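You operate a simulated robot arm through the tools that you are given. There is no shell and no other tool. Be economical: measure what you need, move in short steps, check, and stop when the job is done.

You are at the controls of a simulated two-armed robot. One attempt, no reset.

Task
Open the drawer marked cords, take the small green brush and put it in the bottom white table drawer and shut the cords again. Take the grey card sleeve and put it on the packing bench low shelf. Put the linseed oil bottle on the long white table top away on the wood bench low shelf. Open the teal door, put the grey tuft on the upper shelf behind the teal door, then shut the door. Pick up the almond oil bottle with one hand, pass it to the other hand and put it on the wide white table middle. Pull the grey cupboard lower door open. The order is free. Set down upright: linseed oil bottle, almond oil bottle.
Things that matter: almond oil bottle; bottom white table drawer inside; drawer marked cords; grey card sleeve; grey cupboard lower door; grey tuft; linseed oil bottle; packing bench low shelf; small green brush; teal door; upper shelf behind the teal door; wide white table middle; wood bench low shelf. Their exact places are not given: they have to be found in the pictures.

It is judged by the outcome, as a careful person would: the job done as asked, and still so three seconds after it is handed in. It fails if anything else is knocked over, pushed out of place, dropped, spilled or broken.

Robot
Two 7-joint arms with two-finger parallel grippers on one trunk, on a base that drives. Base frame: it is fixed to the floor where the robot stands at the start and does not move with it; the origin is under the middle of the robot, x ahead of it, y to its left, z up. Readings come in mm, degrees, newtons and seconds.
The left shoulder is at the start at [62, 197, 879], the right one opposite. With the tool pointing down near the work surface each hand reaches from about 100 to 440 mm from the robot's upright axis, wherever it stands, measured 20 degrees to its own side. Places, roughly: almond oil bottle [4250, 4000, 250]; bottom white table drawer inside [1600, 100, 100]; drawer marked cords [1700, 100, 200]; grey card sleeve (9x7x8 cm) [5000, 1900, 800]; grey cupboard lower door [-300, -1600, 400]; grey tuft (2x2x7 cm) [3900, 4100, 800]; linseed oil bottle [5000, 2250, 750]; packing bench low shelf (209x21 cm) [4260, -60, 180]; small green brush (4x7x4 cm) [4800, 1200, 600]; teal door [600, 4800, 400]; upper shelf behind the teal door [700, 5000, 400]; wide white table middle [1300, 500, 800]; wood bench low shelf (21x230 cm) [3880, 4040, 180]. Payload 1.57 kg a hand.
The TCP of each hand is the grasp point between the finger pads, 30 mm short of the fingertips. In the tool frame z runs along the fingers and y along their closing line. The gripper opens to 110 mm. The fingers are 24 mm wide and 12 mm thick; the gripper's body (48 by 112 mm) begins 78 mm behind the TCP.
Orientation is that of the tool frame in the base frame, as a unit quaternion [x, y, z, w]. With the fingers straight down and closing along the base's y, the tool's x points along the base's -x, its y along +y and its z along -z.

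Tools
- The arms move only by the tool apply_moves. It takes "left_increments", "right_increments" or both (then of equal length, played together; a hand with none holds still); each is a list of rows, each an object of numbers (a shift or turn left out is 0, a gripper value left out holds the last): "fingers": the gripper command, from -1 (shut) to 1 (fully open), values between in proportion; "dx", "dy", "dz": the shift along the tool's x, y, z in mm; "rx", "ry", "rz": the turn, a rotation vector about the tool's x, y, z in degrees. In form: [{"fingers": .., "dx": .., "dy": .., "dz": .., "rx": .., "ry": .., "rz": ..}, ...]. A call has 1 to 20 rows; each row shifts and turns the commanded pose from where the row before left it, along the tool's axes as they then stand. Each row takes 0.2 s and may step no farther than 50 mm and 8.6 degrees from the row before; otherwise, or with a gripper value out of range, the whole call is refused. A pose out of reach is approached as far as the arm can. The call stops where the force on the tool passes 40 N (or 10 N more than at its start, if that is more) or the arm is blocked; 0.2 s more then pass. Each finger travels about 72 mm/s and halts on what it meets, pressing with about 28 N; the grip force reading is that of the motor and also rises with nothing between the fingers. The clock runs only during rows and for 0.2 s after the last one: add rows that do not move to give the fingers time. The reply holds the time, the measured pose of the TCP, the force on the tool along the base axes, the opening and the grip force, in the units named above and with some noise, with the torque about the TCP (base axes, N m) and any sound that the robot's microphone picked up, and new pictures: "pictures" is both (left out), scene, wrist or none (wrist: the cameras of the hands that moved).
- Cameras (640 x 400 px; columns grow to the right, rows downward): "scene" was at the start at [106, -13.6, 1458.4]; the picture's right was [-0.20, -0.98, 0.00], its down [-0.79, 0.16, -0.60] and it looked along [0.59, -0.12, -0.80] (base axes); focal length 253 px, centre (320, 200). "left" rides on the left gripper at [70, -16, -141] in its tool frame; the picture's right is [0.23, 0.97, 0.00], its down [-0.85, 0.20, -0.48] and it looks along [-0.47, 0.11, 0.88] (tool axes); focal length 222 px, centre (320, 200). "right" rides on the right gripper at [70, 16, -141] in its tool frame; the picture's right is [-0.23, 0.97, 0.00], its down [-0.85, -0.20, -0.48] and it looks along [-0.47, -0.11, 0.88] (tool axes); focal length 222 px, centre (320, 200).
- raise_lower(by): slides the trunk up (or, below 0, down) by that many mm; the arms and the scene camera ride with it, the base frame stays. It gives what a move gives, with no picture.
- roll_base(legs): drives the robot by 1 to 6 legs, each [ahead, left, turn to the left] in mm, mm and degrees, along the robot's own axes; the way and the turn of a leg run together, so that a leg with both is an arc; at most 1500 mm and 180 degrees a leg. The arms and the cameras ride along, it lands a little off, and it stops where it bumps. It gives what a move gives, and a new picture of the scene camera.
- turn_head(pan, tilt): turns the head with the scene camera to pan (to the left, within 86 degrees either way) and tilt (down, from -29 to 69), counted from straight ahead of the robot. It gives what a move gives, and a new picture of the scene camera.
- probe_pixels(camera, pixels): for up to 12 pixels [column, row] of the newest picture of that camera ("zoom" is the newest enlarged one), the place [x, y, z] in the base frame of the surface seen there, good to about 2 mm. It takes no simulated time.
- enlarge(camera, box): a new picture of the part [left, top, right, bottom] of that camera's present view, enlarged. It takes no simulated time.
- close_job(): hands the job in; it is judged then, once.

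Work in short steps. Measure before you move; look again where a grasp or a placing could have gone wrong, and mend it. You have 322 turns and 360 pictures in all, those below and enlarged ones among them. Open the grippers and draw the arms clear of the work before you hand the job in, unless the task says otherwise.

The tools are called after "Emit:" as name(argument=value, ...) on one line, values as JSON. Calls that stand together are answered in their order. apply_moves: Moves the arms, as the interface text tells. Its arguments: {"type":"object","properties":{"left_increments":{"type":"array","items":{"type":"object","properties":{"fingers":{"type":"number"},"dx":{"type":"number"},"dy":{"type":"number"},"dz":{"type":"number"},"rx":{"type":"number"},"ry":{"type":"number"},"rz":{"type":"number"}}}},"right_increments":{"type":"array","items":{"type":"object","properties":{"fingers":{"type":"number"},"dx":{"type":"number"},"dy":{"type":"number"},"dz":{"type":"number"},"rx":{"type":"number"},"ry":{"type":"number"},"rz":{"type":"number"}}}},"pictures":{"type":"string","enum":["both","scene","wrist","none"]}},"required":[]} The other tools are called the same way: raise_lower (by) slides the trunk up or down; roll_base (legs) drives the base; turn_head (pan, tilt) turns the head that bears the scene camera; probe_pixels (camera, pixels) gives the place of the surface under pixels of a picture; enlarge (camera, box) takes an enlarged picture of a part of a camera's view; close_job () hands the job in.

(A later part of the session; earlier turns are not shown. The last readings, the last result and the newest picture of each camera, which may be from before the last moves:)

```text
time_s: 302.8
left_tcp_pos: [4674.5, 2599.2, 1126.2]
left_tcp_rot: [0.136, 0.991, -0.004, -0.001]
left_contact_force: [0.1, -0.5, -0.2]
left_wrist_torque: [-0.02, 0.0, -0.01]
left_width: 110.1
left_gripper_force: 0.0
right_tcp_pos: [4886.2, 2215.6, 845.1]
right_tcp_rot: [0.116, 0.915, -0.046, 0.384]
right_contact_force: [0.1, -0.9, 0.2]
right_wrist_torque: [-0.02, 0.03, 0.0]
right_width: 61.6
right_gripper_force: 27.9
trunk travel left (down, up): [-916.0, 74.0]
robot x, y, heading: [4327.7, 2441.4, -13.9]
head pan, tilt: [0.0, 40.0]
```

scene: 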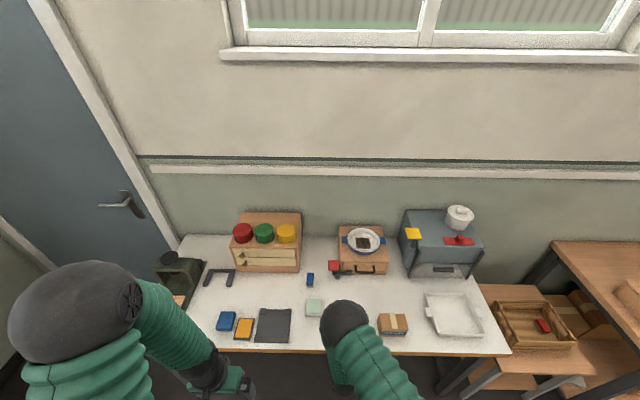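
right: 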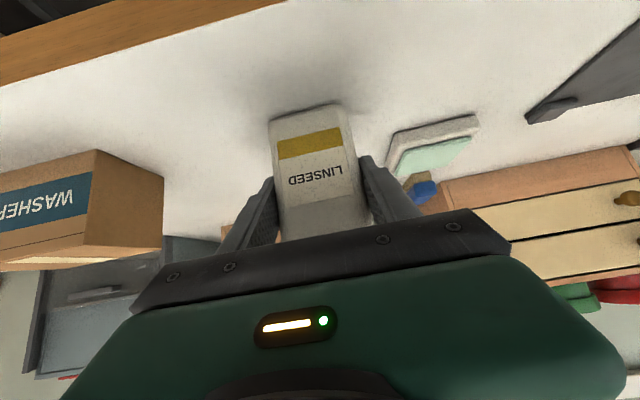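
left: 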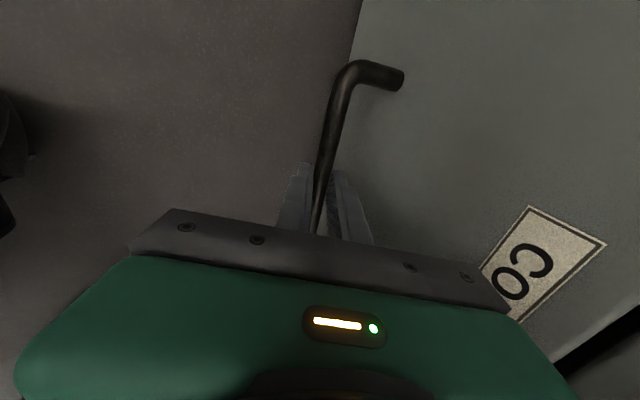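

Bottle held (62 mm). I lift it, back away, turn to face the wood bench and look.

Emit:
raise_lower(by=70)

Emit:
roll_base(legs=[[-500, 0, 0], [0, 0, 89], [350, 0, 0]])

Emit:
raise_lower(by=-400)

Emit:
turn_head(pan=0, tilt=30)

```text
time_s: 303.9
left_tcp_pos: [4674.9, 2599.7, 1195.2]
left_tcp_rot: [0.136, 0.991, -0.004, -0.002]
left_contact_force: [-0.1, -0.4, 0.2]
left_wrist_torque: [0.0, 0.0, -0.02]
left_width: 110.2
left_gripper_force: 0.1
right_tcp_pos: [4886.8, 2214.4, 916.8]
right_tcp_rot: [0.116, 0.915, -0.046, 0.384]
right_contact_force: [-1.0, 0.3, -2.2]
right_wrist_torque: [0.02, 0.03, -0.01]
right_width: 61.8
right_gripper_force: 27.6
trunk travel left (down, up): [-986.0, 4.0]
robot x, y, heading: [4334.4, 2440.2, -14.1]
head pan, tilt: [0.0, 40.0]
```

```text
time_s: 312.5
left_tcp_pos: [3777.6, 3241.9, 1195.9]
left_tcp_rot: [-0.604, 0.797, -0.004, 0.003]
left_contact_force: [-0.2, -0.1, 0.2]
left_wrist_torque: [0.02, 0.02, 0.01]
left_width: 110.1
left_gripper_force: 0.1
right_tcp_pos: [4161.2, 3453.4, 917.5]
right_tcp_rot: [-0.565, 0.728, 0.24, 0.305]
right_contact_force: [-0.1, -0.7, -3.1]
right_wrist_torque: [-0.03, 0.0, 0.0]
right_width: 61.7
right_gripper_force: 27.8
trunk travel left (down, up): [-986.0, 4.0]
robot x, y, heading: [3940.4, 2901.3, 76.0]
head pan, tilt: [0.0, 40.0]
```

scene: 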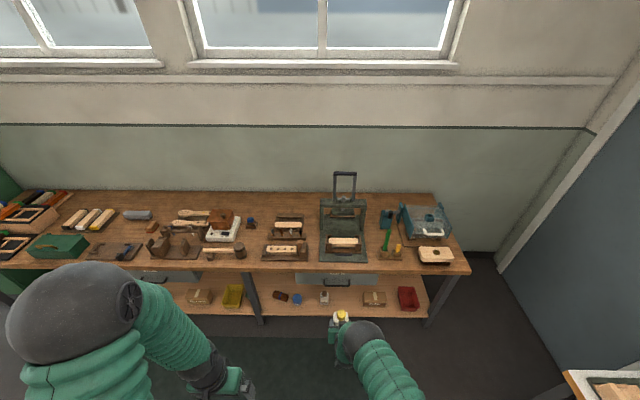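

```text
time_s: 316.3
left_tcp_pos: [3776.7, 3243.1, 795.7]
left_tcp_rot: [-0.604, 0.797, -0.004, 0.001]
left_contact_force: [-0.5, -0.3, 0.2]
left_wrist_torque: [-0.02, -0.02, -0.04]
left_width: 110.2
left_gripper_force: 0.2
right_tcp_pos: [4160.5, 3455.5, 516.3]
right_tcp_rot: [-0.565, 0.729, 0.239, 0.305]
right_contact_force: [-0.3, 0.3, -2.8]
right_wrist_torque: [0.0, 0.01, 0.0]
right_width: 61.6
right_gripper_force: 27.8
trunk travel left (down, up): [-586.0, 404.0]
robot x, y, heading: [3937.5, 2906.0, 76.0]
head pan, tilt: [0.0, 40.0]
```

```text
time_s: 317.1
left_tcp_pos: [3776.7, 3242.9, 796.3]
left_tcp_rot: [-0.604, 0.797, -0.004, 0.002]
left_contact_force: [-0.6, -0.5, -0.1]
left_wrist_torque: [0.0, 0.02, -0.01]
left_width: 109.8
left_gripper_force: 0.1
right_tcp_pos: [4160.6, 3454.3, 516.1]
right_tcp_rot: [-0.566, 0.728, 0.241, 0.304]
right_contact_force: [-0.2, 0.9, -2.6]
right_wrist_torque: [-0.02, 0.01, 0.02]
right_width: 61.9
right_gripper_force: 28.0
trunk travel left (down, up): [-586.0, 404.0]
robot x, y, heading: [3935.0, 2901.2, 76.2]
head pan, tilt: [0.0, 30.0]
```

scene: 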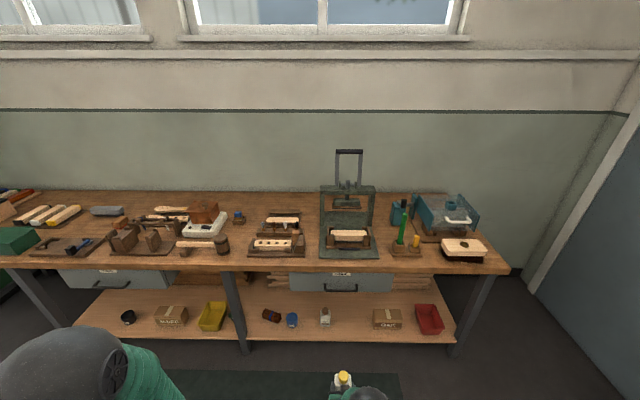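

I probe the low shelf between the white bottle (325,316) and the OAK box (387,318).

Emit:
probe_pixels(camera="scene", pixels=[[355, 320], [340, 320], [373, 322], [332, 318], [355, 335], [355, 305], [325, 312], [250, 322], [262, 318], [355, 262], [340, 287], [410, 320]])

Emit:
enlarge(camera="scene", box=[230, 260, 450, 360])

```text
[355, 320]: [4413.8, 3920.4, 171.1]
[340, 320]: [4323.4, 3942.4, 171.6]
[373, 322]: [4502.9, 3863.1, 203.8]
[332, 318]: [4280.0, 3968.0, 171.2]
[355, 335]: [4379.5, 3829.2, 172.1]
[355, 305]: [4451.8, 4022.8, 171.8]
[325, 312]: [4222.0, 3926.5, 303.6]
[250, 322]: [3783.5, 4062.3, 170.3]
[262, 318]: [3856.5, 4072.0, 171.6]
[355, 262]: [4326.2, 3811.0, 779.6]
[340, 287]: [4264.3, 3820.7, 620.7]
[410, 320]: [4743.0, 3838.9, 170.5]
```

```text
2.91 times, centred on (340, 310) of scene
```

zoom: 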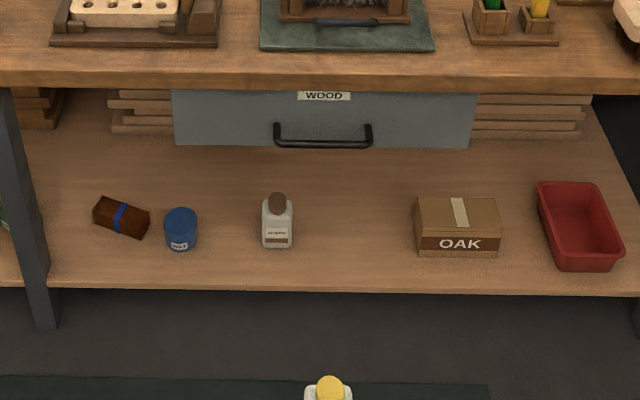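

Target for linseed: (4369,3893) on the shelf (z 172). I lower to z≈266, strafe right 97 and approach.

Emit:
raise_lower(by=-250)

Emit:
roll_base(legs=[[0, -97, 0], [330, 0, 0]])

Emit:
enlarge(camera="right", box=[0, 0, 640, 400])

```text
time_s: 319.6
left_tcp_pos: [3775.6, 3241.8, 547.2]
left_tcp_rot: [-0.604, 0.797, -0.004, 0.002]
left_contact_force: [-0.3, 0.2, 0.0]
left_wrist_torque: [0.01, -0.01, 0.01]
left_width: 110.1
left_gripper_force: 0.0
right_tcp_pos: [4161.4, 3452.7, 267.0]
right_tcp_rot: [-0.564, 0.729, 0.239, 0.305]
right_contact_force: [0.0, -0.2, -2.1]
right_wrist_torque: [-0.04, 0.01, -0.02]
right_width: 61.8
right_gripper_force: 28.3
trunk travel left (down, up): [-336.0, 654.0]
robot x, y, heading: [3934.8, 2900.2, 76.0]
head pan, tilt: [0.0, 30.0]
```

```text
time_s: 322.6
left_tcp_pos: [3950.8, 3543.0, 546.2]
left_tcp_rot: [-0.603, 0.798, -0.005, 0.003]
left_contact_force: [-0.8, 0.0, -0.8]
left_wrist_torque: [-0.01, -0.01, -0.01]
left_width: 109.9
left_gripper_force: 0.0
right_tcp_pos: [4336.8, 3752.5, 266.2]
right_tcp_rot: [-0.564, 0.73, 0.237, 0.304]
right_contact_force: [-0.5, 0.0, -2.5]
right_wrist_torque: [-0.07, -0.05, 0.0]
right_width: 61.7
right_gripper_force: 27.8
trunk travel left (down, up): [-336.0, 654.0]
robot x, y, heading: [4112.8, 3201.1, 76.0]
head pan, tilt: [0.0, 30.0]
```

scene: 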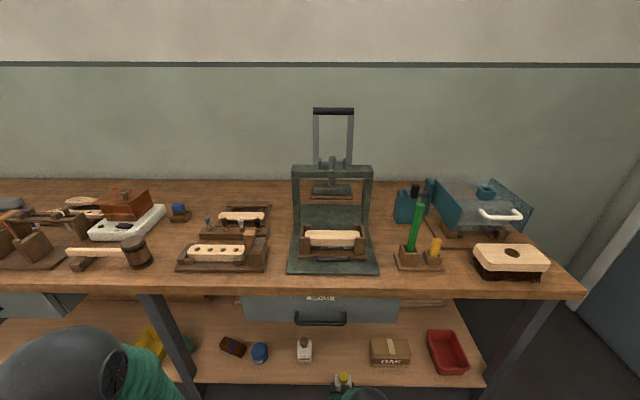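

```text
1.00 times, centred on (320, 200) of right (not enlarged: the box is as wide or as high as the picture)
```

zoom: 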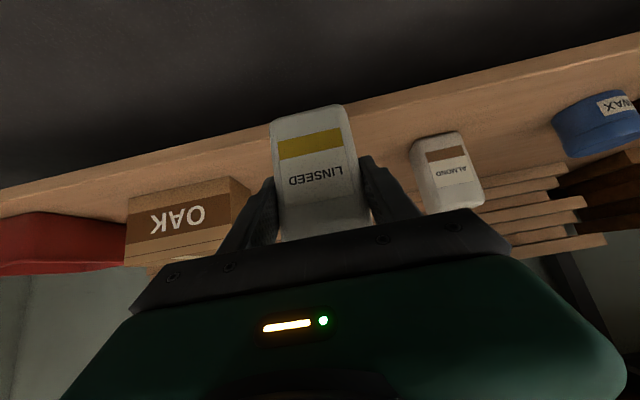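

ALMOND and OAK sit on either side with room. I advance 144 mm.

Emit:
roll_base(legs=[[144, 0, 0]])

Emit:
enlarge(camera="right", box=[0, 0, 640, 400])

```text
time_s: 323.9
left_tcp_pos: [3987.2, 3684.0, 545.8]
left_tcp_rot: [-0.603, 0.798, -0.003, 0.002]
left_contact_force: [-0.4, 0.1, -0.3]
left_wrist_torque: [-0.04, 0.0, -0.03]
left_width: 110.0
left_gripper_force: 0.1
right_tcp_pos: [4371.9, 3894.4, 266.4]
right_tcp_rot: [-0.564, 0.729, 0.239, 0.305]
right_contact_force: [0.4, -0.4, -3.2]
right_wrist_torque: [-0.06, 0.03, 0.0]
right_width: 61.4
right_gripper_force: 27.8
trunk travel left (down, up): [-336.0, 654.0]
robot x, y, heading: [4144.2, 3345.4, 76.0]
head pan, tilt: [0.0, 30.0]
```

scene: 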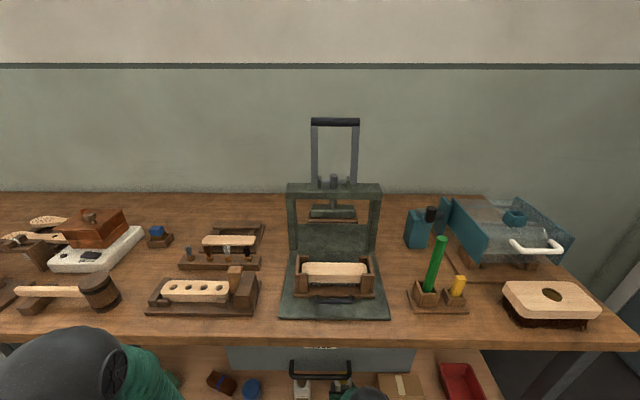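

```text
1.00 times, centred on (320, 200) of right (not enlarged: the box is as wide or as high as the picture)
```

zoom: 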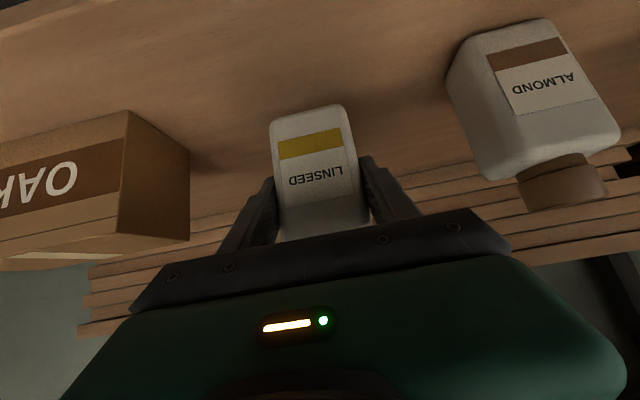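

I lower 27 mm onto the shelf.

Emit:
raise_lower(by=-24)

Emit:
raise_lower(by=-4)

```text
time_s: 324.6
left_tcp_pos: [3986.8, 3682.9, 522.2]
left_tcp_rot: [-0.603, 0.797, -0.003, 0.004]
left_contact_force: [-0.1, -1.0, -0.3]
left_wrist_torque: [-0.01, -0.01, 0.01]
left_width: 110.1
left_gripper_force: 0.0
right_tcp_pos: [4372.0, 3893.7, 245.0]
right_tcp_rot: [-0.564, 0.729, 0.24, 0.306]
right_contact_force: [-0.5, -0.6, -2.0]
right_wrist_torque: [-0.01, 0.05, -0.01]
right_width: 62.0
right_gripper_force: 27.9
trunk travel left (down, up): [-312.0, 678.0]
robot x, y, heading: [4146.0, 3344.7, 76.0]
head pan, tilt: [0.0, 30.0]
```

```text
time_s: 325.1
left_tcp_pos: [3986.1, 3683.9, 517.6]
left_tcp_rot: [-0.603, 0.797, -0.002, 0.003]
left_contact_force: [0.2, -0.4, 0.6]
left_wrist_torque: [-0.04, 0.03, 0.0]
left_width: 109.9
left_gripper_force: 0.0
right_tcp_pos: [4371.9, 3893.8, 240.1]
right_tcp_rot: [-0.564, 0.729, 0.24, 0.306]
right_contact_force: [0.2, -0.7, -1.7]
right_wrist_torque: [-0.04, 0.03, 0.02]
right_width: 62.0
right_gripper_force: 27.9
trunk travel left (down, up): [-308.0, 682.0]
robot x, y, heading: [4145.5, 3341.8, 75.8]
head pan, tilt: [0.0, 30.0]
```

Weight still on the hand; 2 mm more, then release slightly.

Emit:
raise_lower(by=-3)

Emit:
apply_moves(right_increments=[{"fingers": 0.4}, {"fingers": 0.4}, {"fingers": 0.4}, {"dz": -20}, {"dz": -30}], pictures="wrist")

```text
time_s: 325.7
left_tcp_pos: [3987.0, 3681.8, 516.6]
left_tcp_rot: [-0.603, 0.798, -0.003, 0.003]
left_contact_force: [-1.1, 0.1, -0.7]
left_wrist_torque: [-0.01, 0.0, -0.01]
left_width: 109.7
left_gripper_force: 0.0
right_tcp_pos: [4373.0, 3895.1, 237.9]
right_tcp_rot: [-0.564, 0.728, 0.24, 0.306]
right_contact_force: [0.2, -1.1, 7.3]
right_wrist_torque: [-0.29, -0.25, -0.05]
right_width: 61.8
right_gripper_force: 28.0
trunk travel left (down, up): [-305.0, 685.0]
robot x, y, heading: [4145.6, 3338.6, 75.9]
head pan, tilt: [0.0, 30.0]
```

```text
time_s: 326.9
left_tcp_pos: [3987.4, 3683.1, 516.4]
left_tcp_rot: [-0.603, 0.798, -0.003, 0.003]
left_contact_force: [-0.4, 0.5, -0.5]
left_wrist_torque: [0.01, 0.02, 0.0]
left_width: 110.1
left_gripper_force: 0.1
right_tcp_pos: [4361.7, 3858.3, 271.9]
right_tcp_rot: [-0.564, 0.729, 0.24, 0.305]
right_contact_force: [0.2, 0.0, 0.7]
right_wrist_torque: [-0.01, 0.0, -0.01]
right_width: 77.2
right_gripper_force: 0.0
trunk travel left (down, up): [-305.0, 685.0]
robot x, y, heading: [4146.3, 3339.7, 75.8]
head pan, tilt: [0.0, 30.0]
```

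right: 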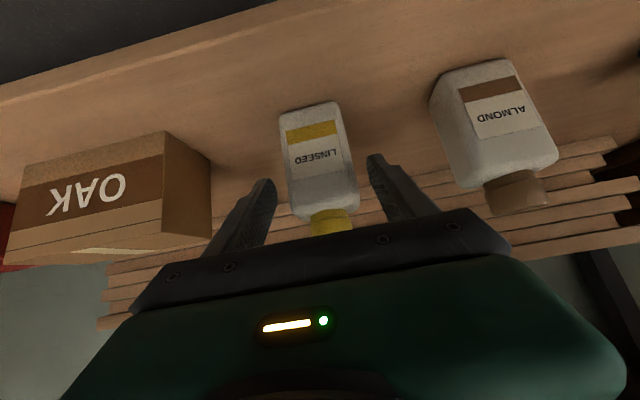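

Linseed stands upright on the shelf. Next the almond bottle: I back off 130 mm, strafe left 145 and look.

Emit:
roll_base(legs=[[-130, 0, 0], [0, 145, 0]])

Emit:
enlarge(camera="right", box=[120, 0, 520, 250])

```text
time_s: 329.1
left_tcp_pos: [3817.4, 3593.6, 516.7]
left_tcp_rot: [-0.603, 0.798, -0.002, 0.003]
left_contact_force: [0.9, -0.7, -1.3]
left_wrist_torque: [0.01, -0.03, -0.02]
left_width: 109.8
left_gripper_force: 0.1
right_tcp_pos: [4193.6, 3769.4, 269.9]
right_tcp_rot: [-0.562, 0.731, 0.239, 0.305]
right_contact_force: [0.2, -0.5, 0.6]
right_wrist_torque: [0.0, 0.01, 0.04]
right_width: 76.8
right_gripper_force: 0.0
trunk travel left (down, up): [-305.0, 685.0]
robot x, y, heading: [3976.5, 3254.2, 75.5]
head pan, tilt: [0.0, 30.0]
```

scene: 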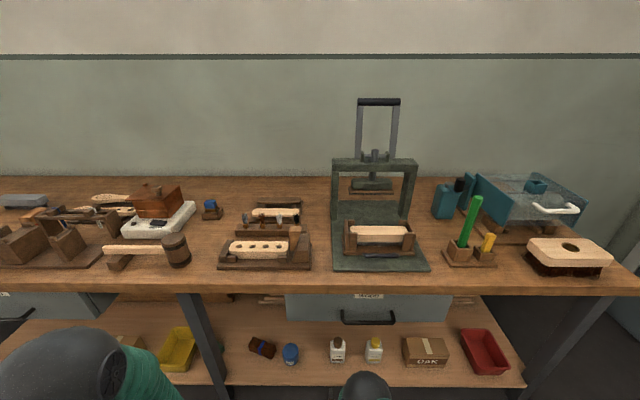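

```text
1.60 times, centred on (320, 125) of right
```

zoom: 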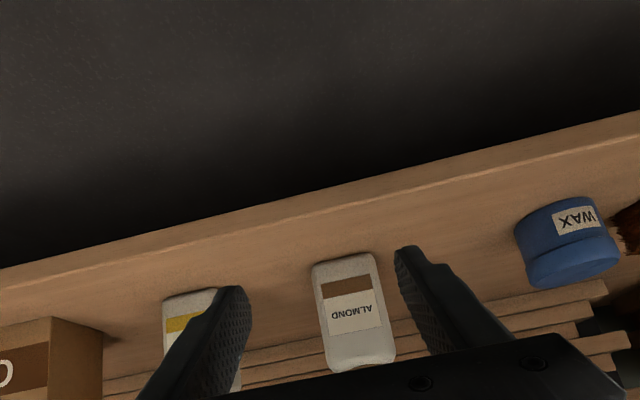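

Emit:
probe_pixels(camera="zoom", pixels=[[320, 290], [375, 280], [335, 355], [385, 345], [350, 310], [345, 262], [320, 270], [365, 262]])

```text
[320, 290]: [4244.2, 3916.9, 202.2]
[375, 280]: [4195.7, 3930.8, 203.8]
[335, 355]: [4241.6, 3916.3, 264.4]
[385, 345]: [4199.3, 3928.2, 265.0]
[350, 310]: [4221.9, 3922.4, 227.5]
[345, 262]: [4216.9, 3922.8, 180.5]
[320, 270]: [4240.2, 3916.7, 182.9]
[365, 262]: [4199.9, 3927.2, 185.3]
```

Almond: front centre (4221,3923), centre ≈(4226,3940), facing 74°. I lower to grip height, open to 88 mm, and advance 120 mm.

Emit:
apply_moves(right_increments=[{"fingers": 0.6}, {"fingers": 0.6}], pictures="none")

Emit:
raise_lower(by=-30)

Emit:
roll_base(legs=[[0, 11, 0], [120, 0, 0]])

Emit:
enlarge(camera="right", box=[0, 0, 640, 400])

```text
time_s: 329.7
left_tcp_pos: [3816.0, 3595.5, 515.4]
left_tcp_rot: [-0.602, 0.798, -0.003, 0.004]
left_contact_force: [-0.6, -0.6, 0.0]
left_wrist_torque: [-0.01, -0.01, -0.01]
left_width: 110.1
left_gripper_force: 0.1
right_tcp_pos: [4191.9, 3769.1, 272.1]
right_tcp_rot: [-0.562, 0.73, 0.239, 0.306]
right_contact_force: [0.1, -0.8, -0.4]
right_wrist_torque: [-0.02, -0.01, 0.0]
right_width: 88.1
right_gripper_force: 0.1
trunk travel left (down, up): [-305.0, 685.0]
robot x, y, heading: [3970.0, 3256.0, 75.9]
head pan, tilt: [0.0, 30.0]
```

```text
time_s: 330.4
left_tcp_pos: [3815.9, 3595.3, 486.0]
left_tcp_rot: [-0.602, 0.799, -0.003, 0.004]
left_contact_force: [-0.4, -0.5, -0.3]
left_wrist_torque: [-0.01, 0.01, 0.04]
left_width: 110.0
left_gripper_force: 0.0
right_tcp_pos: [4191.9, 3768.3, 242.0]
right_tcp_rot: [-0.562, 0.73, 0.239, 0.307]
right_contact_force: [-0.6, 0.4, -0.3]
right_wrist_torque: [-0.01, -0.02, 0.01]
right_width: 87.8
right_gripper_force: 0.1
trunk travel left (down, up): [-275.0, 715.0]
robot x, y, heading: [3974.3, 3254.3, 75.6]
head pan, tilt: [0.0, 30.0]
```

```text
time_s: 332.0
left_tcp_pos: [3835.6, 3716.5, 485.2]
left_tcp_rot: [-0.601, 0.799, -0.003, 0.004]
left_contact_force: [-0.2, 0.2, -0.1]
left_wrist_torque: [0.0, -0.03, 0.02]
left_width: 109.9
left_gripper_force: 0.2
right_tcp_pos: [4212.8, 3888.2, 240.5]
right_tcp_rot: [-0.562, 0.73, 0.239, 0.306]
right_contact_force: [-0.8, -0.5, 0.1]
right_wrist_torque: [0.01, 0.0, 0.0]
right_width: 88.1
right_gripper_force: 0.0
trunk travel left (down, up): [-275.0, 715.0]
robot x, y, heading: [3991.8, 3374.5, 75.3]
head pan, tilt: [0.0, 30.0]
```

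scene: 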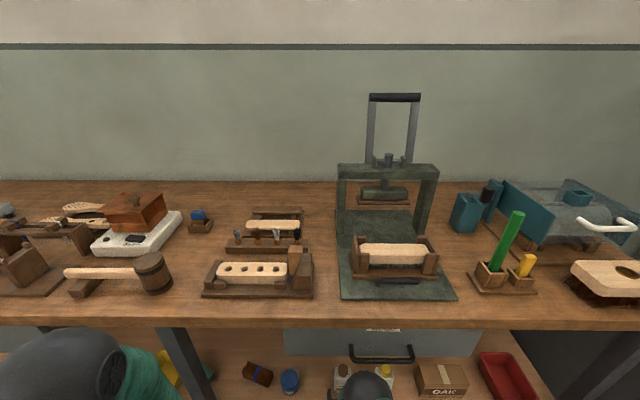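

```text
1.00 times, centred on (320, 200) of right (not enlarged: the box is as wide or as high as the picture)
```

zoom: 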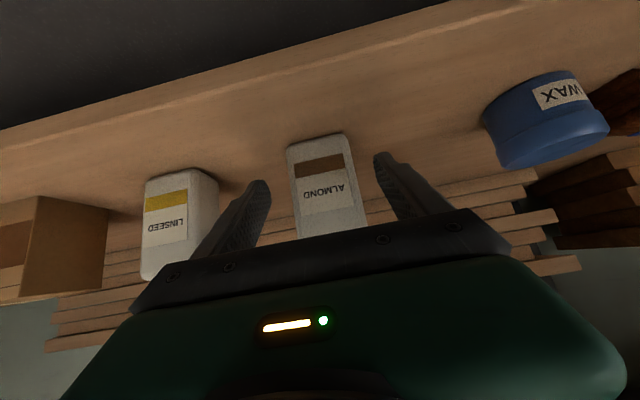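

Emit:
roll_base(legs=[[50, 0, 0]])

Emit:
apply_moves(right_increments=[{"fingers": -1}, {"fingers": -1}, {"fingers": -1}], pictures="wrist")

```text
time_s: 333.0
left_tcp_pos: [3848.1, 3758.5, 486.9]
left_tcp_rot: [-0.6, 0.8, -0.001, 0.006]
left_contact_force: [0.5, 0.4, 0.9]
left_wrist_torque: [0.0, -0.01, -0.04]
left_width: 109.9
left_gripper_force: 0.0
right_tcp_pos: [4220.4, 3922.6, 238.2]
right_tcp_rot: [-0.565, 0.731, 0.235, 0.301]
right_contact_force: [0.0, -0.1, -0.4]
right_wrist_torque: [0.04, -0.03, 0.03]
right_width: 88.1
right_gripper_force: 0.0
trunk travel left (down, up): [-275.0, 715.0]
robot x, y, heading: [4003.9, 3416.2, 75.6]
head pan, tilt: [0.0, 30.0]
stopped in leg 1: the robot was blocked; the commanded pose is now the measured one
```

scene: 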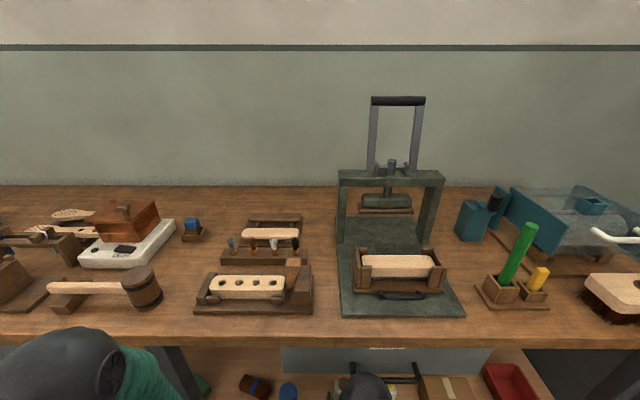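

```text
time_s: 333.8
left_tcp_pos: [3846.3, 3758.8, 486.1]
left_tcp_rot: [-0.601, 0.799, -0.001, 0.005]
left_contact_force: [-0.3, -0.3, -0.2]
left_wrist_torque: [-0.01, 0.0, -0.02]
left_width: 109.9
left_gripper_force: 0.2
right_tcp_pos: [4221.9, 3922.6, 237.3]
right_tcp_rot: [-0.565, 0.731, 0.234, 0.302]
right_contact_force: [-1.3, -2.5, 1.8]
right_wrist_torque: [-0.07, -0.09, -0.09]
right_width: 61.6
right_gripper_force: 28.0
trunk travel left (down, up): [-275.0, 715.0]
robot x, y, heading: [4006.9, 3417.9, 75.4]
head pan, tilt: [0.0, 30.0]
```

right: 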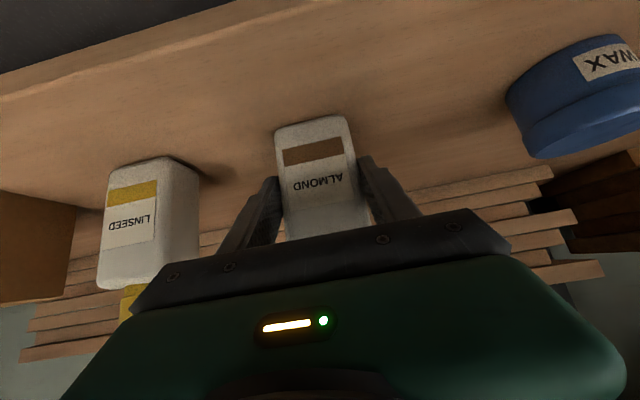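

Gripped (61.6 mm) though a little shallow because the elbow met the bench. I back 10 mm off the contact is unnecessary; I lift 30 mm and withdraw.

Emit:
raise_lower(by=30)

Emit:
roll_base(legs=[[-400, 0, 0]])

Emit:
enlarge(camera="right", box=[0, 0, 640, 400])

```text
time_s: 334.6
left_tcp_pos: [3846.0, 3756.5, 519.7]
left_tcp_rot: [-0.6, 0.8, -0.001, 0.007]
left_contact_force: [-0.2, -0.5, 0.5]
left_wrist_torque: [0.01, 0.04, -0.03]
left_width: 110.1
left_gripper_force: 0.0
right_tcp_pos: [4218.9, 3924.6, 274.3]
right_tcp_rot: [-0.564, 0.73, 0.237, 0.306]
right_contact_force: [-0.2, 0.8, -2.9]
right_wrist_torque: [-0.08, -0.02, -0.04]
right_width: 62.0
right_gripper_force: 28.3
trunk travel left (down, up): [-305.0, 685.0]
robot x, y, heading: [4005.6, 3418.2, 75.2]
head pan, tilt: [0.0, 30.0]
```

```text
time_s: 337.1
left_tcp_pos: [3751.6, 3379.9, 515.7]
left_tcp_rot: [-0.594, 0.804, -0.002, 0.006]
left_contact_force: [0.4, 0.2, 0.3]
left_wrist_torque: [0.02, -0.03, 0.0]
left_width: 109.9
left_gripper_force: 0.0
right_tcp_pos: [4126.1, 3538.2, 267.3]
right_tcp_rot: [-0.559, 0.736, 0.232, 0.303]
right_contact_force: [-0.1, 0.0, -1.7]
right_wrist_torque: [-0.05, 0.03, 0.0]
right_width: 61.8
right_gripper_force: 27.8
trunk travel left (down, up): [-305.0, 685.0]
robot x, y, heading: [3906.5, 3035.4, 74.4]
head pan, tilt: [0.0, 30.0]
```

scene: 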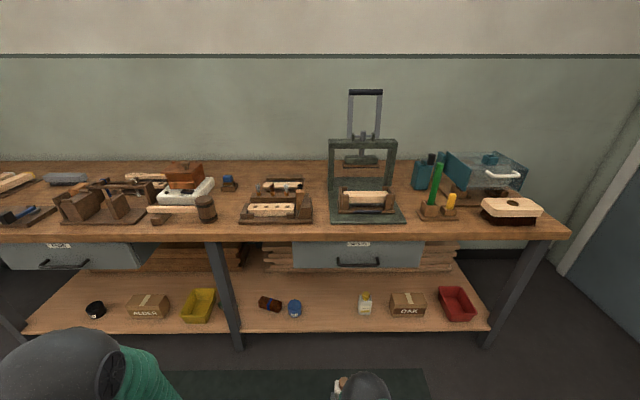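

```text
1.00 times, centred on (320, 200) of right (not enlarged: the box is as wide or as high as the picture)
```

zoom: 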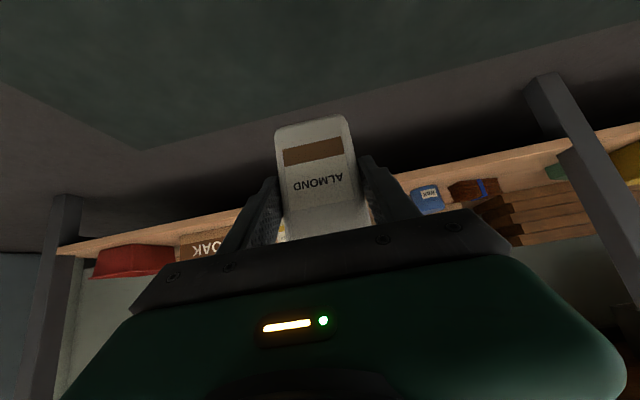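

Bottle held. For the handover I bring the right hand back and toward the centre, and swing the left hand over (still above).

Emit:
apply_moves(left_increments=[{"fingers": -0.02}, {"dx": -12}, {"dx": -12}, {"dx": -12}, {"dx": -12, "dy": -20}, {"dx": -12, "dy": -40}, {"dx": -12, "dy": -40}, {"dy": -40}], right_increments=[{}, {"dx": 14.2, "dz": -14.1, "dy": 10}, {"dx": 14.2, "dz": -14.1, "dy": 10}, {"dx": 14.2, "dz": -14.1, "dy": 10}, {"dx": 14.2, "dz": -14.1, "dy": 10}, {"dx": 14.2, "dz": -14.1, "dy": 10}, {"dx": 14.2, "dz": -14.1, "dy": 10}, {}], pictures="both")

```text
time_s: 338.9
left_tcp_pos: [3906.5, 3407.6, 523.2]
left_tcp_rot: [-0.595, 0.804, -0.001, 0.005]
left_contact_force: [1.1, 0.3, 0.3]
left_wrist_torque: [-0.04, -0.01, 0.0]
left_width: 53.9
left_gripper_force: 0.1
right_tcp_pos: [4046.6, 3442.2, 269.6]
right_tcp_rot: [-0.55, 0.741, 0.231, 0.307]
right_contact_force: [-0.4, -0.2, -3.2]
right_wrist_torque: [-0.04, 0.01, 0.03]
right_width: 62.0
right_gripper_force: 28.0
trunk travel left (down, up): [-305.0, 685.0]
robot x, y, heading: [3901.5, 3034.0, 74.7]
head pan, tilt: [0.0, 30.0]
```

scene: 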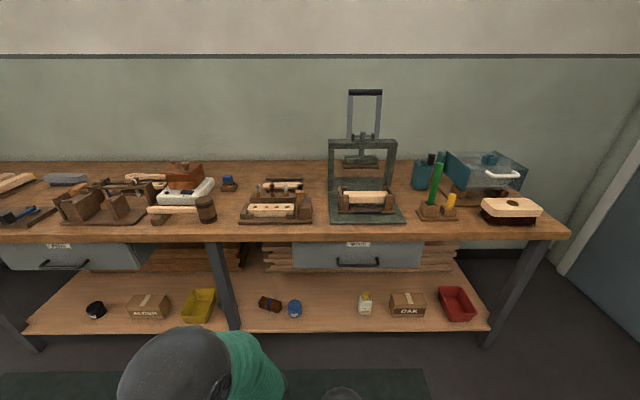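
right: 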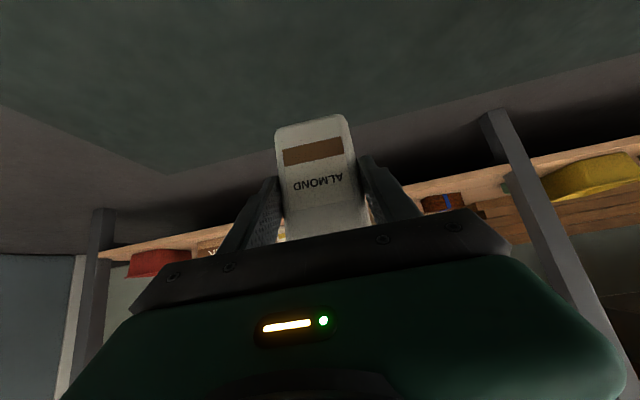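
left: 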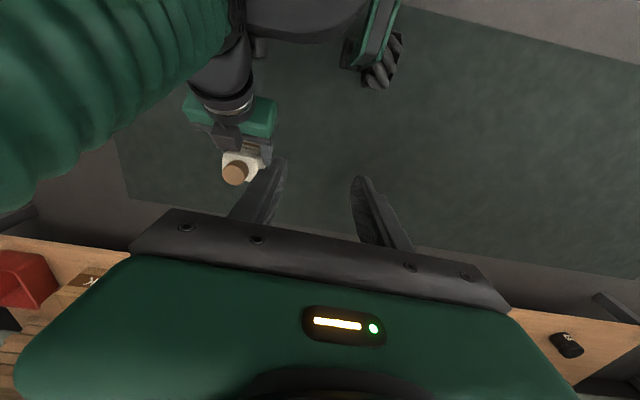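

The left camera sees the cap at (236,173). I probe the cap and the right arm parts for clearance.

Emit:
probe_pixels(camera="left", pixels=[[236, 170], [228, 172], [244, 174], [236, 160], [262, 155], [230, 110], [215, 50], [150, 60], [240, 130]])

```text
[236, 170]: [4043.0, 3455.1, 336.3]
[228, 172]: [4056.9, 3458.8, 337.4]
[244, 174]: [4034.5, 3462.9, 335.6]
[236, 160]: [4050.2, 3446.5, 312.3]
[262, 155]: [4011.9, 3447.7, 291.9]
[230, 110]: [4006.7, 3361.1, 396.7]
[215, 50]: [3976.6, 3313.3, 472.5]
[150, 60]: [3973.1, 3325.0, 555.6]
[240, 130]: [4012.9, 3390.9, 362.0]
```

Clearance is fine: cap top centre ≈(4046,3461,337). I move the left hand above it and down 110 mm.

Emit:
apply_moves(left_increments=[{"dx": -23, "dy": -30}, {"dx": -23, "dy": -30}, {"dx": -23, "dy": -29}, {"dx": -23, "dy": -29}, {"dz": 36}, {"dz": 36}, {"dz": 36}], pictures="wrist")

```text
time_s: 339.5
left_tcp_pos: [3969.5, 3430.1, 519.7]
left_tcp_rot: [-0.587, 0.809, 0.0, -0.006]
left_contact_force: [-0.1, -0.2, -0.2]
left_wrist_torque: [-0.02, 0.02, -0.03]
left_width: 54.1
left_gripper_force: 0.1
right_tcp_pos: [4052.4, 3443.5, 267.3]
right_tcp_rot: [-0.547, 0.744, 0.228, 0.31]
right_contact_force: [0.3, -0.5, -2.2]
right_wrist_torque: [-0.06, 0.04, -0.03]
right_width: 62.0
right_gripper_force: 27.8
trunk travel left (down, up): [-305.0, 685.0]
robot x, y, heading: [3908.1, 3034.2, 74.6]
head pan, tilt: [0.0, 30.0]
stopped in row 3 (left hand): the force on the tool passed its limit at 88 N (the readings are from after the stop); the commanded pose is now the measured one
```

left: 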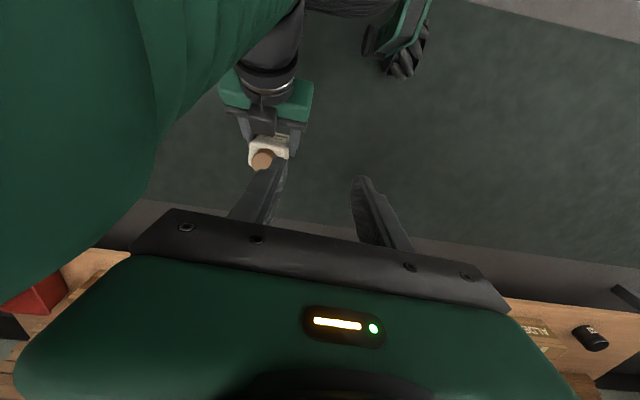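

The left hand bumped the right forearm up high. I retreat a bit, go down first (below the forearm), then approach sideways.

Emit:
apply_moves(left_increments=[{"dy": 40}, {"dz": 36}, {"dz": 36}, {"dz": 36}, {"dz": 35}], pictures="wrist")

Emit:
probe_pixels(camera="left", pixels=[[200, 170]])

```text
time_s: 340.7
left_tcp_pos: [3928.5, 3443.3, 376.8]
left_tcp_rot: [-0.588, 0.809, -0.001, -0.005]
left_contact_force: [-0.4, -0.3, 0.3]
left_wrist_torque: [-0.02, -0.01, 0.0]
left_width: 54.0
left_gripper_force: 0.1
right_tcp_pos: [4051.4, 3441.2, 267.0]
right_tcp_rot: [-0.548, 0.743, 0.227, 0.309]
right_contact_force: [0.4, 0.4, -1.9]
right_wrist_torque: [-0.06, 0.01, 0.05]
right_width: 61.8
right_gripper_force: 28.2
trunk travel left (down, up): [-305.0, 685.0]
robot x, y, heading: [3902.4, 3036.3, 74.5]
head pan, tilt: [0.0, 30.0]
```

left: 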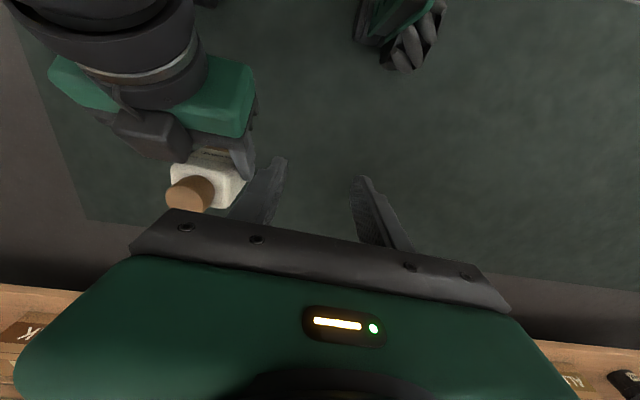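

```text
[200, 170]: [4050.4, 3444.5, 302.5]
```

Emit:
probe_pixels(camera="left", pixels=[[190, 195], [175, 195], [207, 195], [190, 183], [190, 205], [120, 40], [190, 60], [240, 90]])

```text
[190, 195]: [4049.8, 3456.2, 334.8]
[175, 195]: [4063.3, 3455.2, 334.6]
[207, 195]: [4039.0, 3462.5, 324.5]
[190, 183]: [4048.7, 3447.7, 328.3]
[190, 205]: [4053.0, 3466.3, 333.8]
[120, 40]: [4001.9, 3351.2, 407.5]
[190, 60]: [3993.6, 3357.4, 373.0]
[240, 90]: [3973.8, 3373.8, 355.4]
```

Cap centre ≈(4052,3459). I slide in sideways (dx −53, dy −113) with the tips 11 mm above the cap.

Emit:
apply_moves(left_increments=[{"dx": -18, "dy": -22}, {"dx": -18, "dy": -23}, {"dx": -17, "dy": -23}, {"dy": -23}, {"dy": -22}], pictures="wrist")

```text
time_s: 341.9
left_tcp_pos: [4043.9, 3471.8, 382.4]
left_tcp_rot: [-0.602, 0.798, -0.001, -0.003]
left_contact_force: [-0.2, 1.0, 0.0]
left_wrist_torque: [0.0, -0.01, 0.02]
left_width: 54.2
left_gripper_force: 0.0
right_tcp_pos: [4052.5, 3440.9, 266.5]
right_tcp_rot: [-0.548, 0.743, 0.226, 0.309]
right_contact_force: [-0.1, 0.4, -2.4]
right_wrist_torque: [-0.06, 0.05, 0.01]
right_width: 61.8
right_gripper_force: 27.7
trunk travel left (down, up): [-305.0, 685.0]
robot x, y, heading: [3904.4, 3037.0, 74.7]
head pan, tilt: [0.0, 30.0]
```

left: 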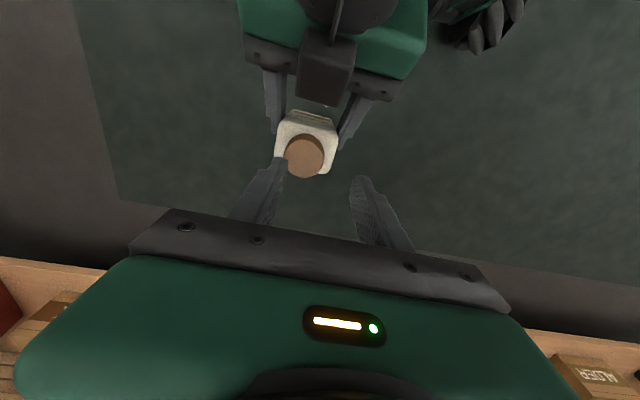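

Emit:
probe_pixels(camera="left", pixels=[[304, 155], [290, 160], [319, 150], [304, 140], [304, 172]])

```text
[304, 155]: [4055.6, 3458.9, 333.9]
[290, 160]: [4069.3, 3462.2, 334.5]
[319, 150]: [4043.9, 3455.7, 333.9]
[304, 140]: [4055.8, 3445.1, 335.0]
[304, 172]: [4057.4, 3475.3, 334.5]
```

Cap centre (4056,3460). I correct dx +8, dy −15, descend 48 mm and close the left fingers.

Emit:
apply_moves(left_increments=[{"dx": 8, "dy": -15}, {"dz": 16}, {"dz": 16}, {"dz": 15}, {"fingers": -1}, {"fingers": -1}, {"fingers": -1}], pictures="wrist")

```text
time_s: 343.7
left_tcp_pos: [4043.4, 3481.2, 343.0]
left_tcp_rot: [-0.623, 0.782, 0.0, 0.007]
left_contact_force: [0.5, 0.4, -0.7]
left_wrist_torque: [-0.03, 0.0, 0.02]
left_width: 0.0
left_gripper_force: 21.8
right_tcp_pos: [4053.6, 3442.2, 268.3]
right_tcp_rot: [-0.547, 0.743, 0.228, 0.311]
right_contact_force: [-0.8, -0.4, -3.3]
right_wrist_torque: [-0.04, 0.0, 0.03]
right_width: 61.9
right_gripper_force: 28.3
trunk travel left (down, up): [-305.0, 685.0]
robot x, y, heading: [3903.7, 3035.9, 74.5]
head pan, tilt: [0.0, 30.0]
stopped in row 7 (left hand): the arm was blocked; the commanded pose is now the measured one
```

left: 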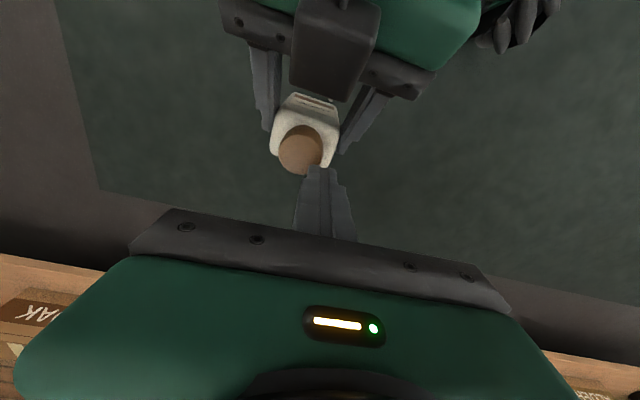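

The left arm hit a limit there. I lift the left hand away, then extend the right hand 80 mm forward and 40 mm to the left to a friendlier meeting point.

Emit:
apply_moves(left_increments=[{"fingers": -0.02, "dx": -10, "dz": -20}, {"dz": -20, "dx": -20, "dy": 30}, {"dx": -20, "dy": 40}, {"dx": -20, "dy": 40}, {}, {}, {}], right_increments=[{}, {}, {"dx": -14, "dz": 14, "dy": 10}, {"dx": -14, "dz": 14, "dy": 10}, {"dx": -14, "dz": 14, "dy": 10}, {"dx": -14, "dz": 14, "dy": 10}, {}], pictures="wrist")

```text
time_s: 345.3
left_tcp_pos: [3955.0, 3567.0, 379.3]
left_tcp_rot: [-0.619, 0.786, 0.0, 0.003]
left_contact_force: [-0.1, 0.2, 0.7]
left_wrist_torque: [0.02, -0.02, 0.04]
left_width: 54.0
left_gripper_force: 0.2
right_tcp_pos: [4038.7, 3531.1, 268.0]
right_tcp_rot: [-0.546, 0.744, 0.227, 0.312]
right_contact_force: [0.4, -0.3, -2.8]
right_wrist_torque: [-0.05, 0.0, -0.03]
right_width: 61.7
right_gripper_force: 28.0
trunk travel left (down, up): [-305.0, 685.0]
robot x, y, heading: [3900.8, 3036.1, 74.7]
head pan, tilt: [0.0, 30.0]
```

right: 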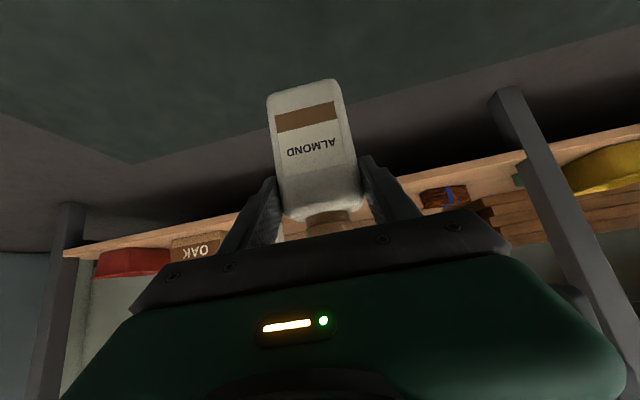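
left: 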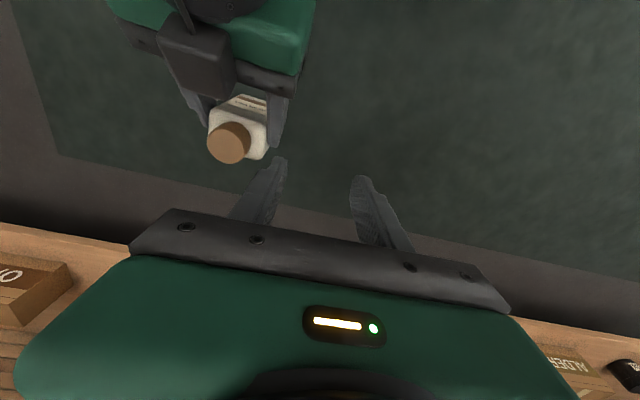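

The bottle seems to have shifted a bit in the right grip. I probe the cap and body.

Emit:
probe_pixels(camera="left", pixels=[[229, 145], [213, 142], [245, 143], [229, 158], [229, 128], [265, 115], [240, 100]])

Emit:
probe_pixels(camera="right", pixels=[[270, 110], [335, 85], [285, 190], [350, 170], [310, 130], [325, 220]])

```text
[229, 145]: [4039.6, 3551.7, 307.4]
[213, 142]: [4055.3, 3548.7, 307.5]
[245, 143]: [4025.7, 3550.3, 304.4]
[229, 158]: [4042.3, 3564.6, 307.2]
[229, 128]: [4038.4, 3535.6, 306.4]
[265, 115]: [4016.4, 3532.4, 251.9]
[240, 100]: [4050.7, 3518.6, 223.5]
```

```text
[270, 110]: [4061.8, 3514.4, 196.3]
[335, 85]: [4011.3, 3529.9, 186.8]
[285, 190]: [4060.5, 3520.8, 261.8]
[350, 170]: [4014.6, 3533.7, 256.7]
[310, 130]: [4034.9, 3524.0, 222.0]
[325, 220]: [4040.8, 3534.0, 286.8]
```

The bottle slid ~28 mm down in the grip but is still upright and firm; cap top now (4040,3551,307). I slide the left hand over it and descend partly.

Emit:
apply_moves(left_increments=[{"dx": -1, "dy": -29}, {"dx": -1, "dy": -29}, {"dx": -1, "dy": -29}, {"dz": 15}, {"dz": 15}], pictures="wrist")

Emit:
probe_pixels(camera="left", pixels=[[318, 150], [304, 155], [332, 145], [318, 165], [318, 135]])

```text
time_s: 346.5
left_tcp_pos: [4041.1, 3551.2, 347.7]
left_tcp_rot: [-0.619, 0.786, 0.002, 0.003]
left_contact_force: [0.7, -0.1, -0.4]
left_wrist_torque: [-0.02, 0.0, 0.0]
left_width: 53.9
left_gripper_force: 0.0
right_tcp_pos: [4039.7, 3530.0, 269.0]
right_tcp_rot: [-0.546, 0.744, 0.227, 0.311]
right_contact_force: [0.0, 0.1, -3.0]
right_wrist_torque: [-0.05, 0.01, 0.01]
right_width: 62.0
right_gripper_force: 27.9
trunk travel left (down, up): [-305.0, 685.0]
robot x, y, heading: [3904.5, 3037.9, 74.6]
head pan, tilt: [0.0, 30.0]
```

left: 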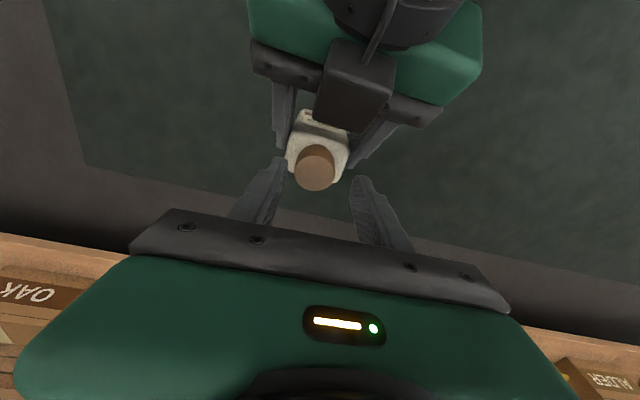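

```text
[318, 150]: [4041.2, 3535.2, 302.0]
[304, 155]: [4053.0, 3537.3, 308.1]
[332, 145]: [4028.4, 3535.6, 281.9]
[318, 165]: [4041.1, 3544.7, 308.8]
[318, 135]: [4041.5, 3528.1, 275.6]
```

The cap is centred between the left fingers. I descend 39 mm and close.

Emit:
apply_moves(left_increments=[{"dz": 13}, {"dz": 13}, {"dz": 12}, {"fingers": -1}, {"fingers": -1}, {"fingers": -1}], pictures="wrist")

```text
time_s: 347.9
left_tcp_pos: [4042.2, 3549.9, 311.5]
left_tcp_rot: [-0.618, 0.786, -0.001, 0.005]
left_contact_force: [20.2, -7.5, 6.1]
left_wrist_torque: [0.08, -0.15, -0.03]
left_width: 36.1
left_gripper_force: 27.8
right_tcp_pos: [4036.7, 3530.6, 267.7]
right_tcp_rot: [-0.547, 0.743, 0.228, 0.31]
right_contact_force: [-19.7, 7.0, -8.9]
right_wrist_torque: [-0.6, -0.73, 0.43]
right_width: 61.9
right_gripper_force: 27.6
trunk travel left (down, up): [-305.0, 685.0]
robot x, y, heading: [3903.3, 3033.0, 74.5]
head pan, tilt: [0.0, 30.0]
```

left: 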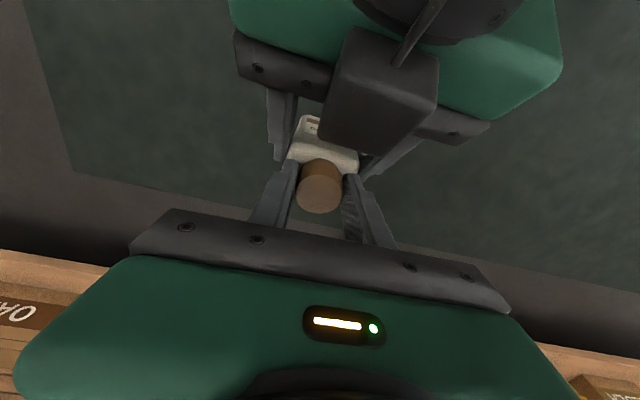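

The left holds the cap (36 mm). I open the right hand and retract it.

Emit:
apply_moves(right_increments=[{"fingers": 0.7}, {"fingers": 0.7}, {"fingers": 0.7}, {"dx": 15, "dz": -15}, {"dx": 20, "dz": -20}, {"dx": 25, "dz": -25}, {"dx": 25, "dz": -25}, {"dy": -40}, {"dy": -40}], pictures="wrist")

Emit:
enlarge(camera="left", box=[0, 0, 640, 400])

```text
time_s: 349.9
left_tcp_pos: [4040.9, 3550.0, 310.7]
left_tcp_rot: [-0.619, 0.785, 0.0, 0.003]
left_contact_force: [-0.3, 0.2, -2.8]
left_wrist_torque: [0.05, -0.03, 0.0]
left_width: 35.8
left_gripper_force: 28.0
right_tcp_pos: [4083.2, 3394.9, 271.9]
right_tcp_rot: [-0.542, 0.746, 0.229, 0.312]
right_contact_force: [-0.1, -0.1, 0.1]
right_wrist_torque: [-0.01, 0.03, 0.02]
right_width: 93.7
right_gripper_force: 0.0
trunk travel left (down, up): [-305.0, 685.0]
robot x, y, heading: [3904.8, 3036.2, 74.9]
head pan, tilt: [0.0, 30.0]
```

right: 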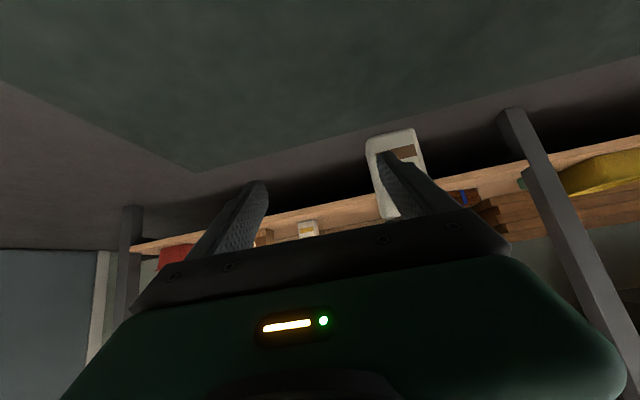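

```text
1.00 times, centred on (320, 200) of left (not enlarged: the box is as wide or as high as the picture)
```

zoom: 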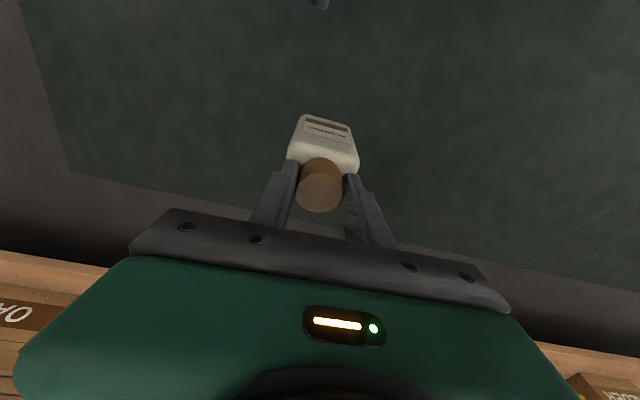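

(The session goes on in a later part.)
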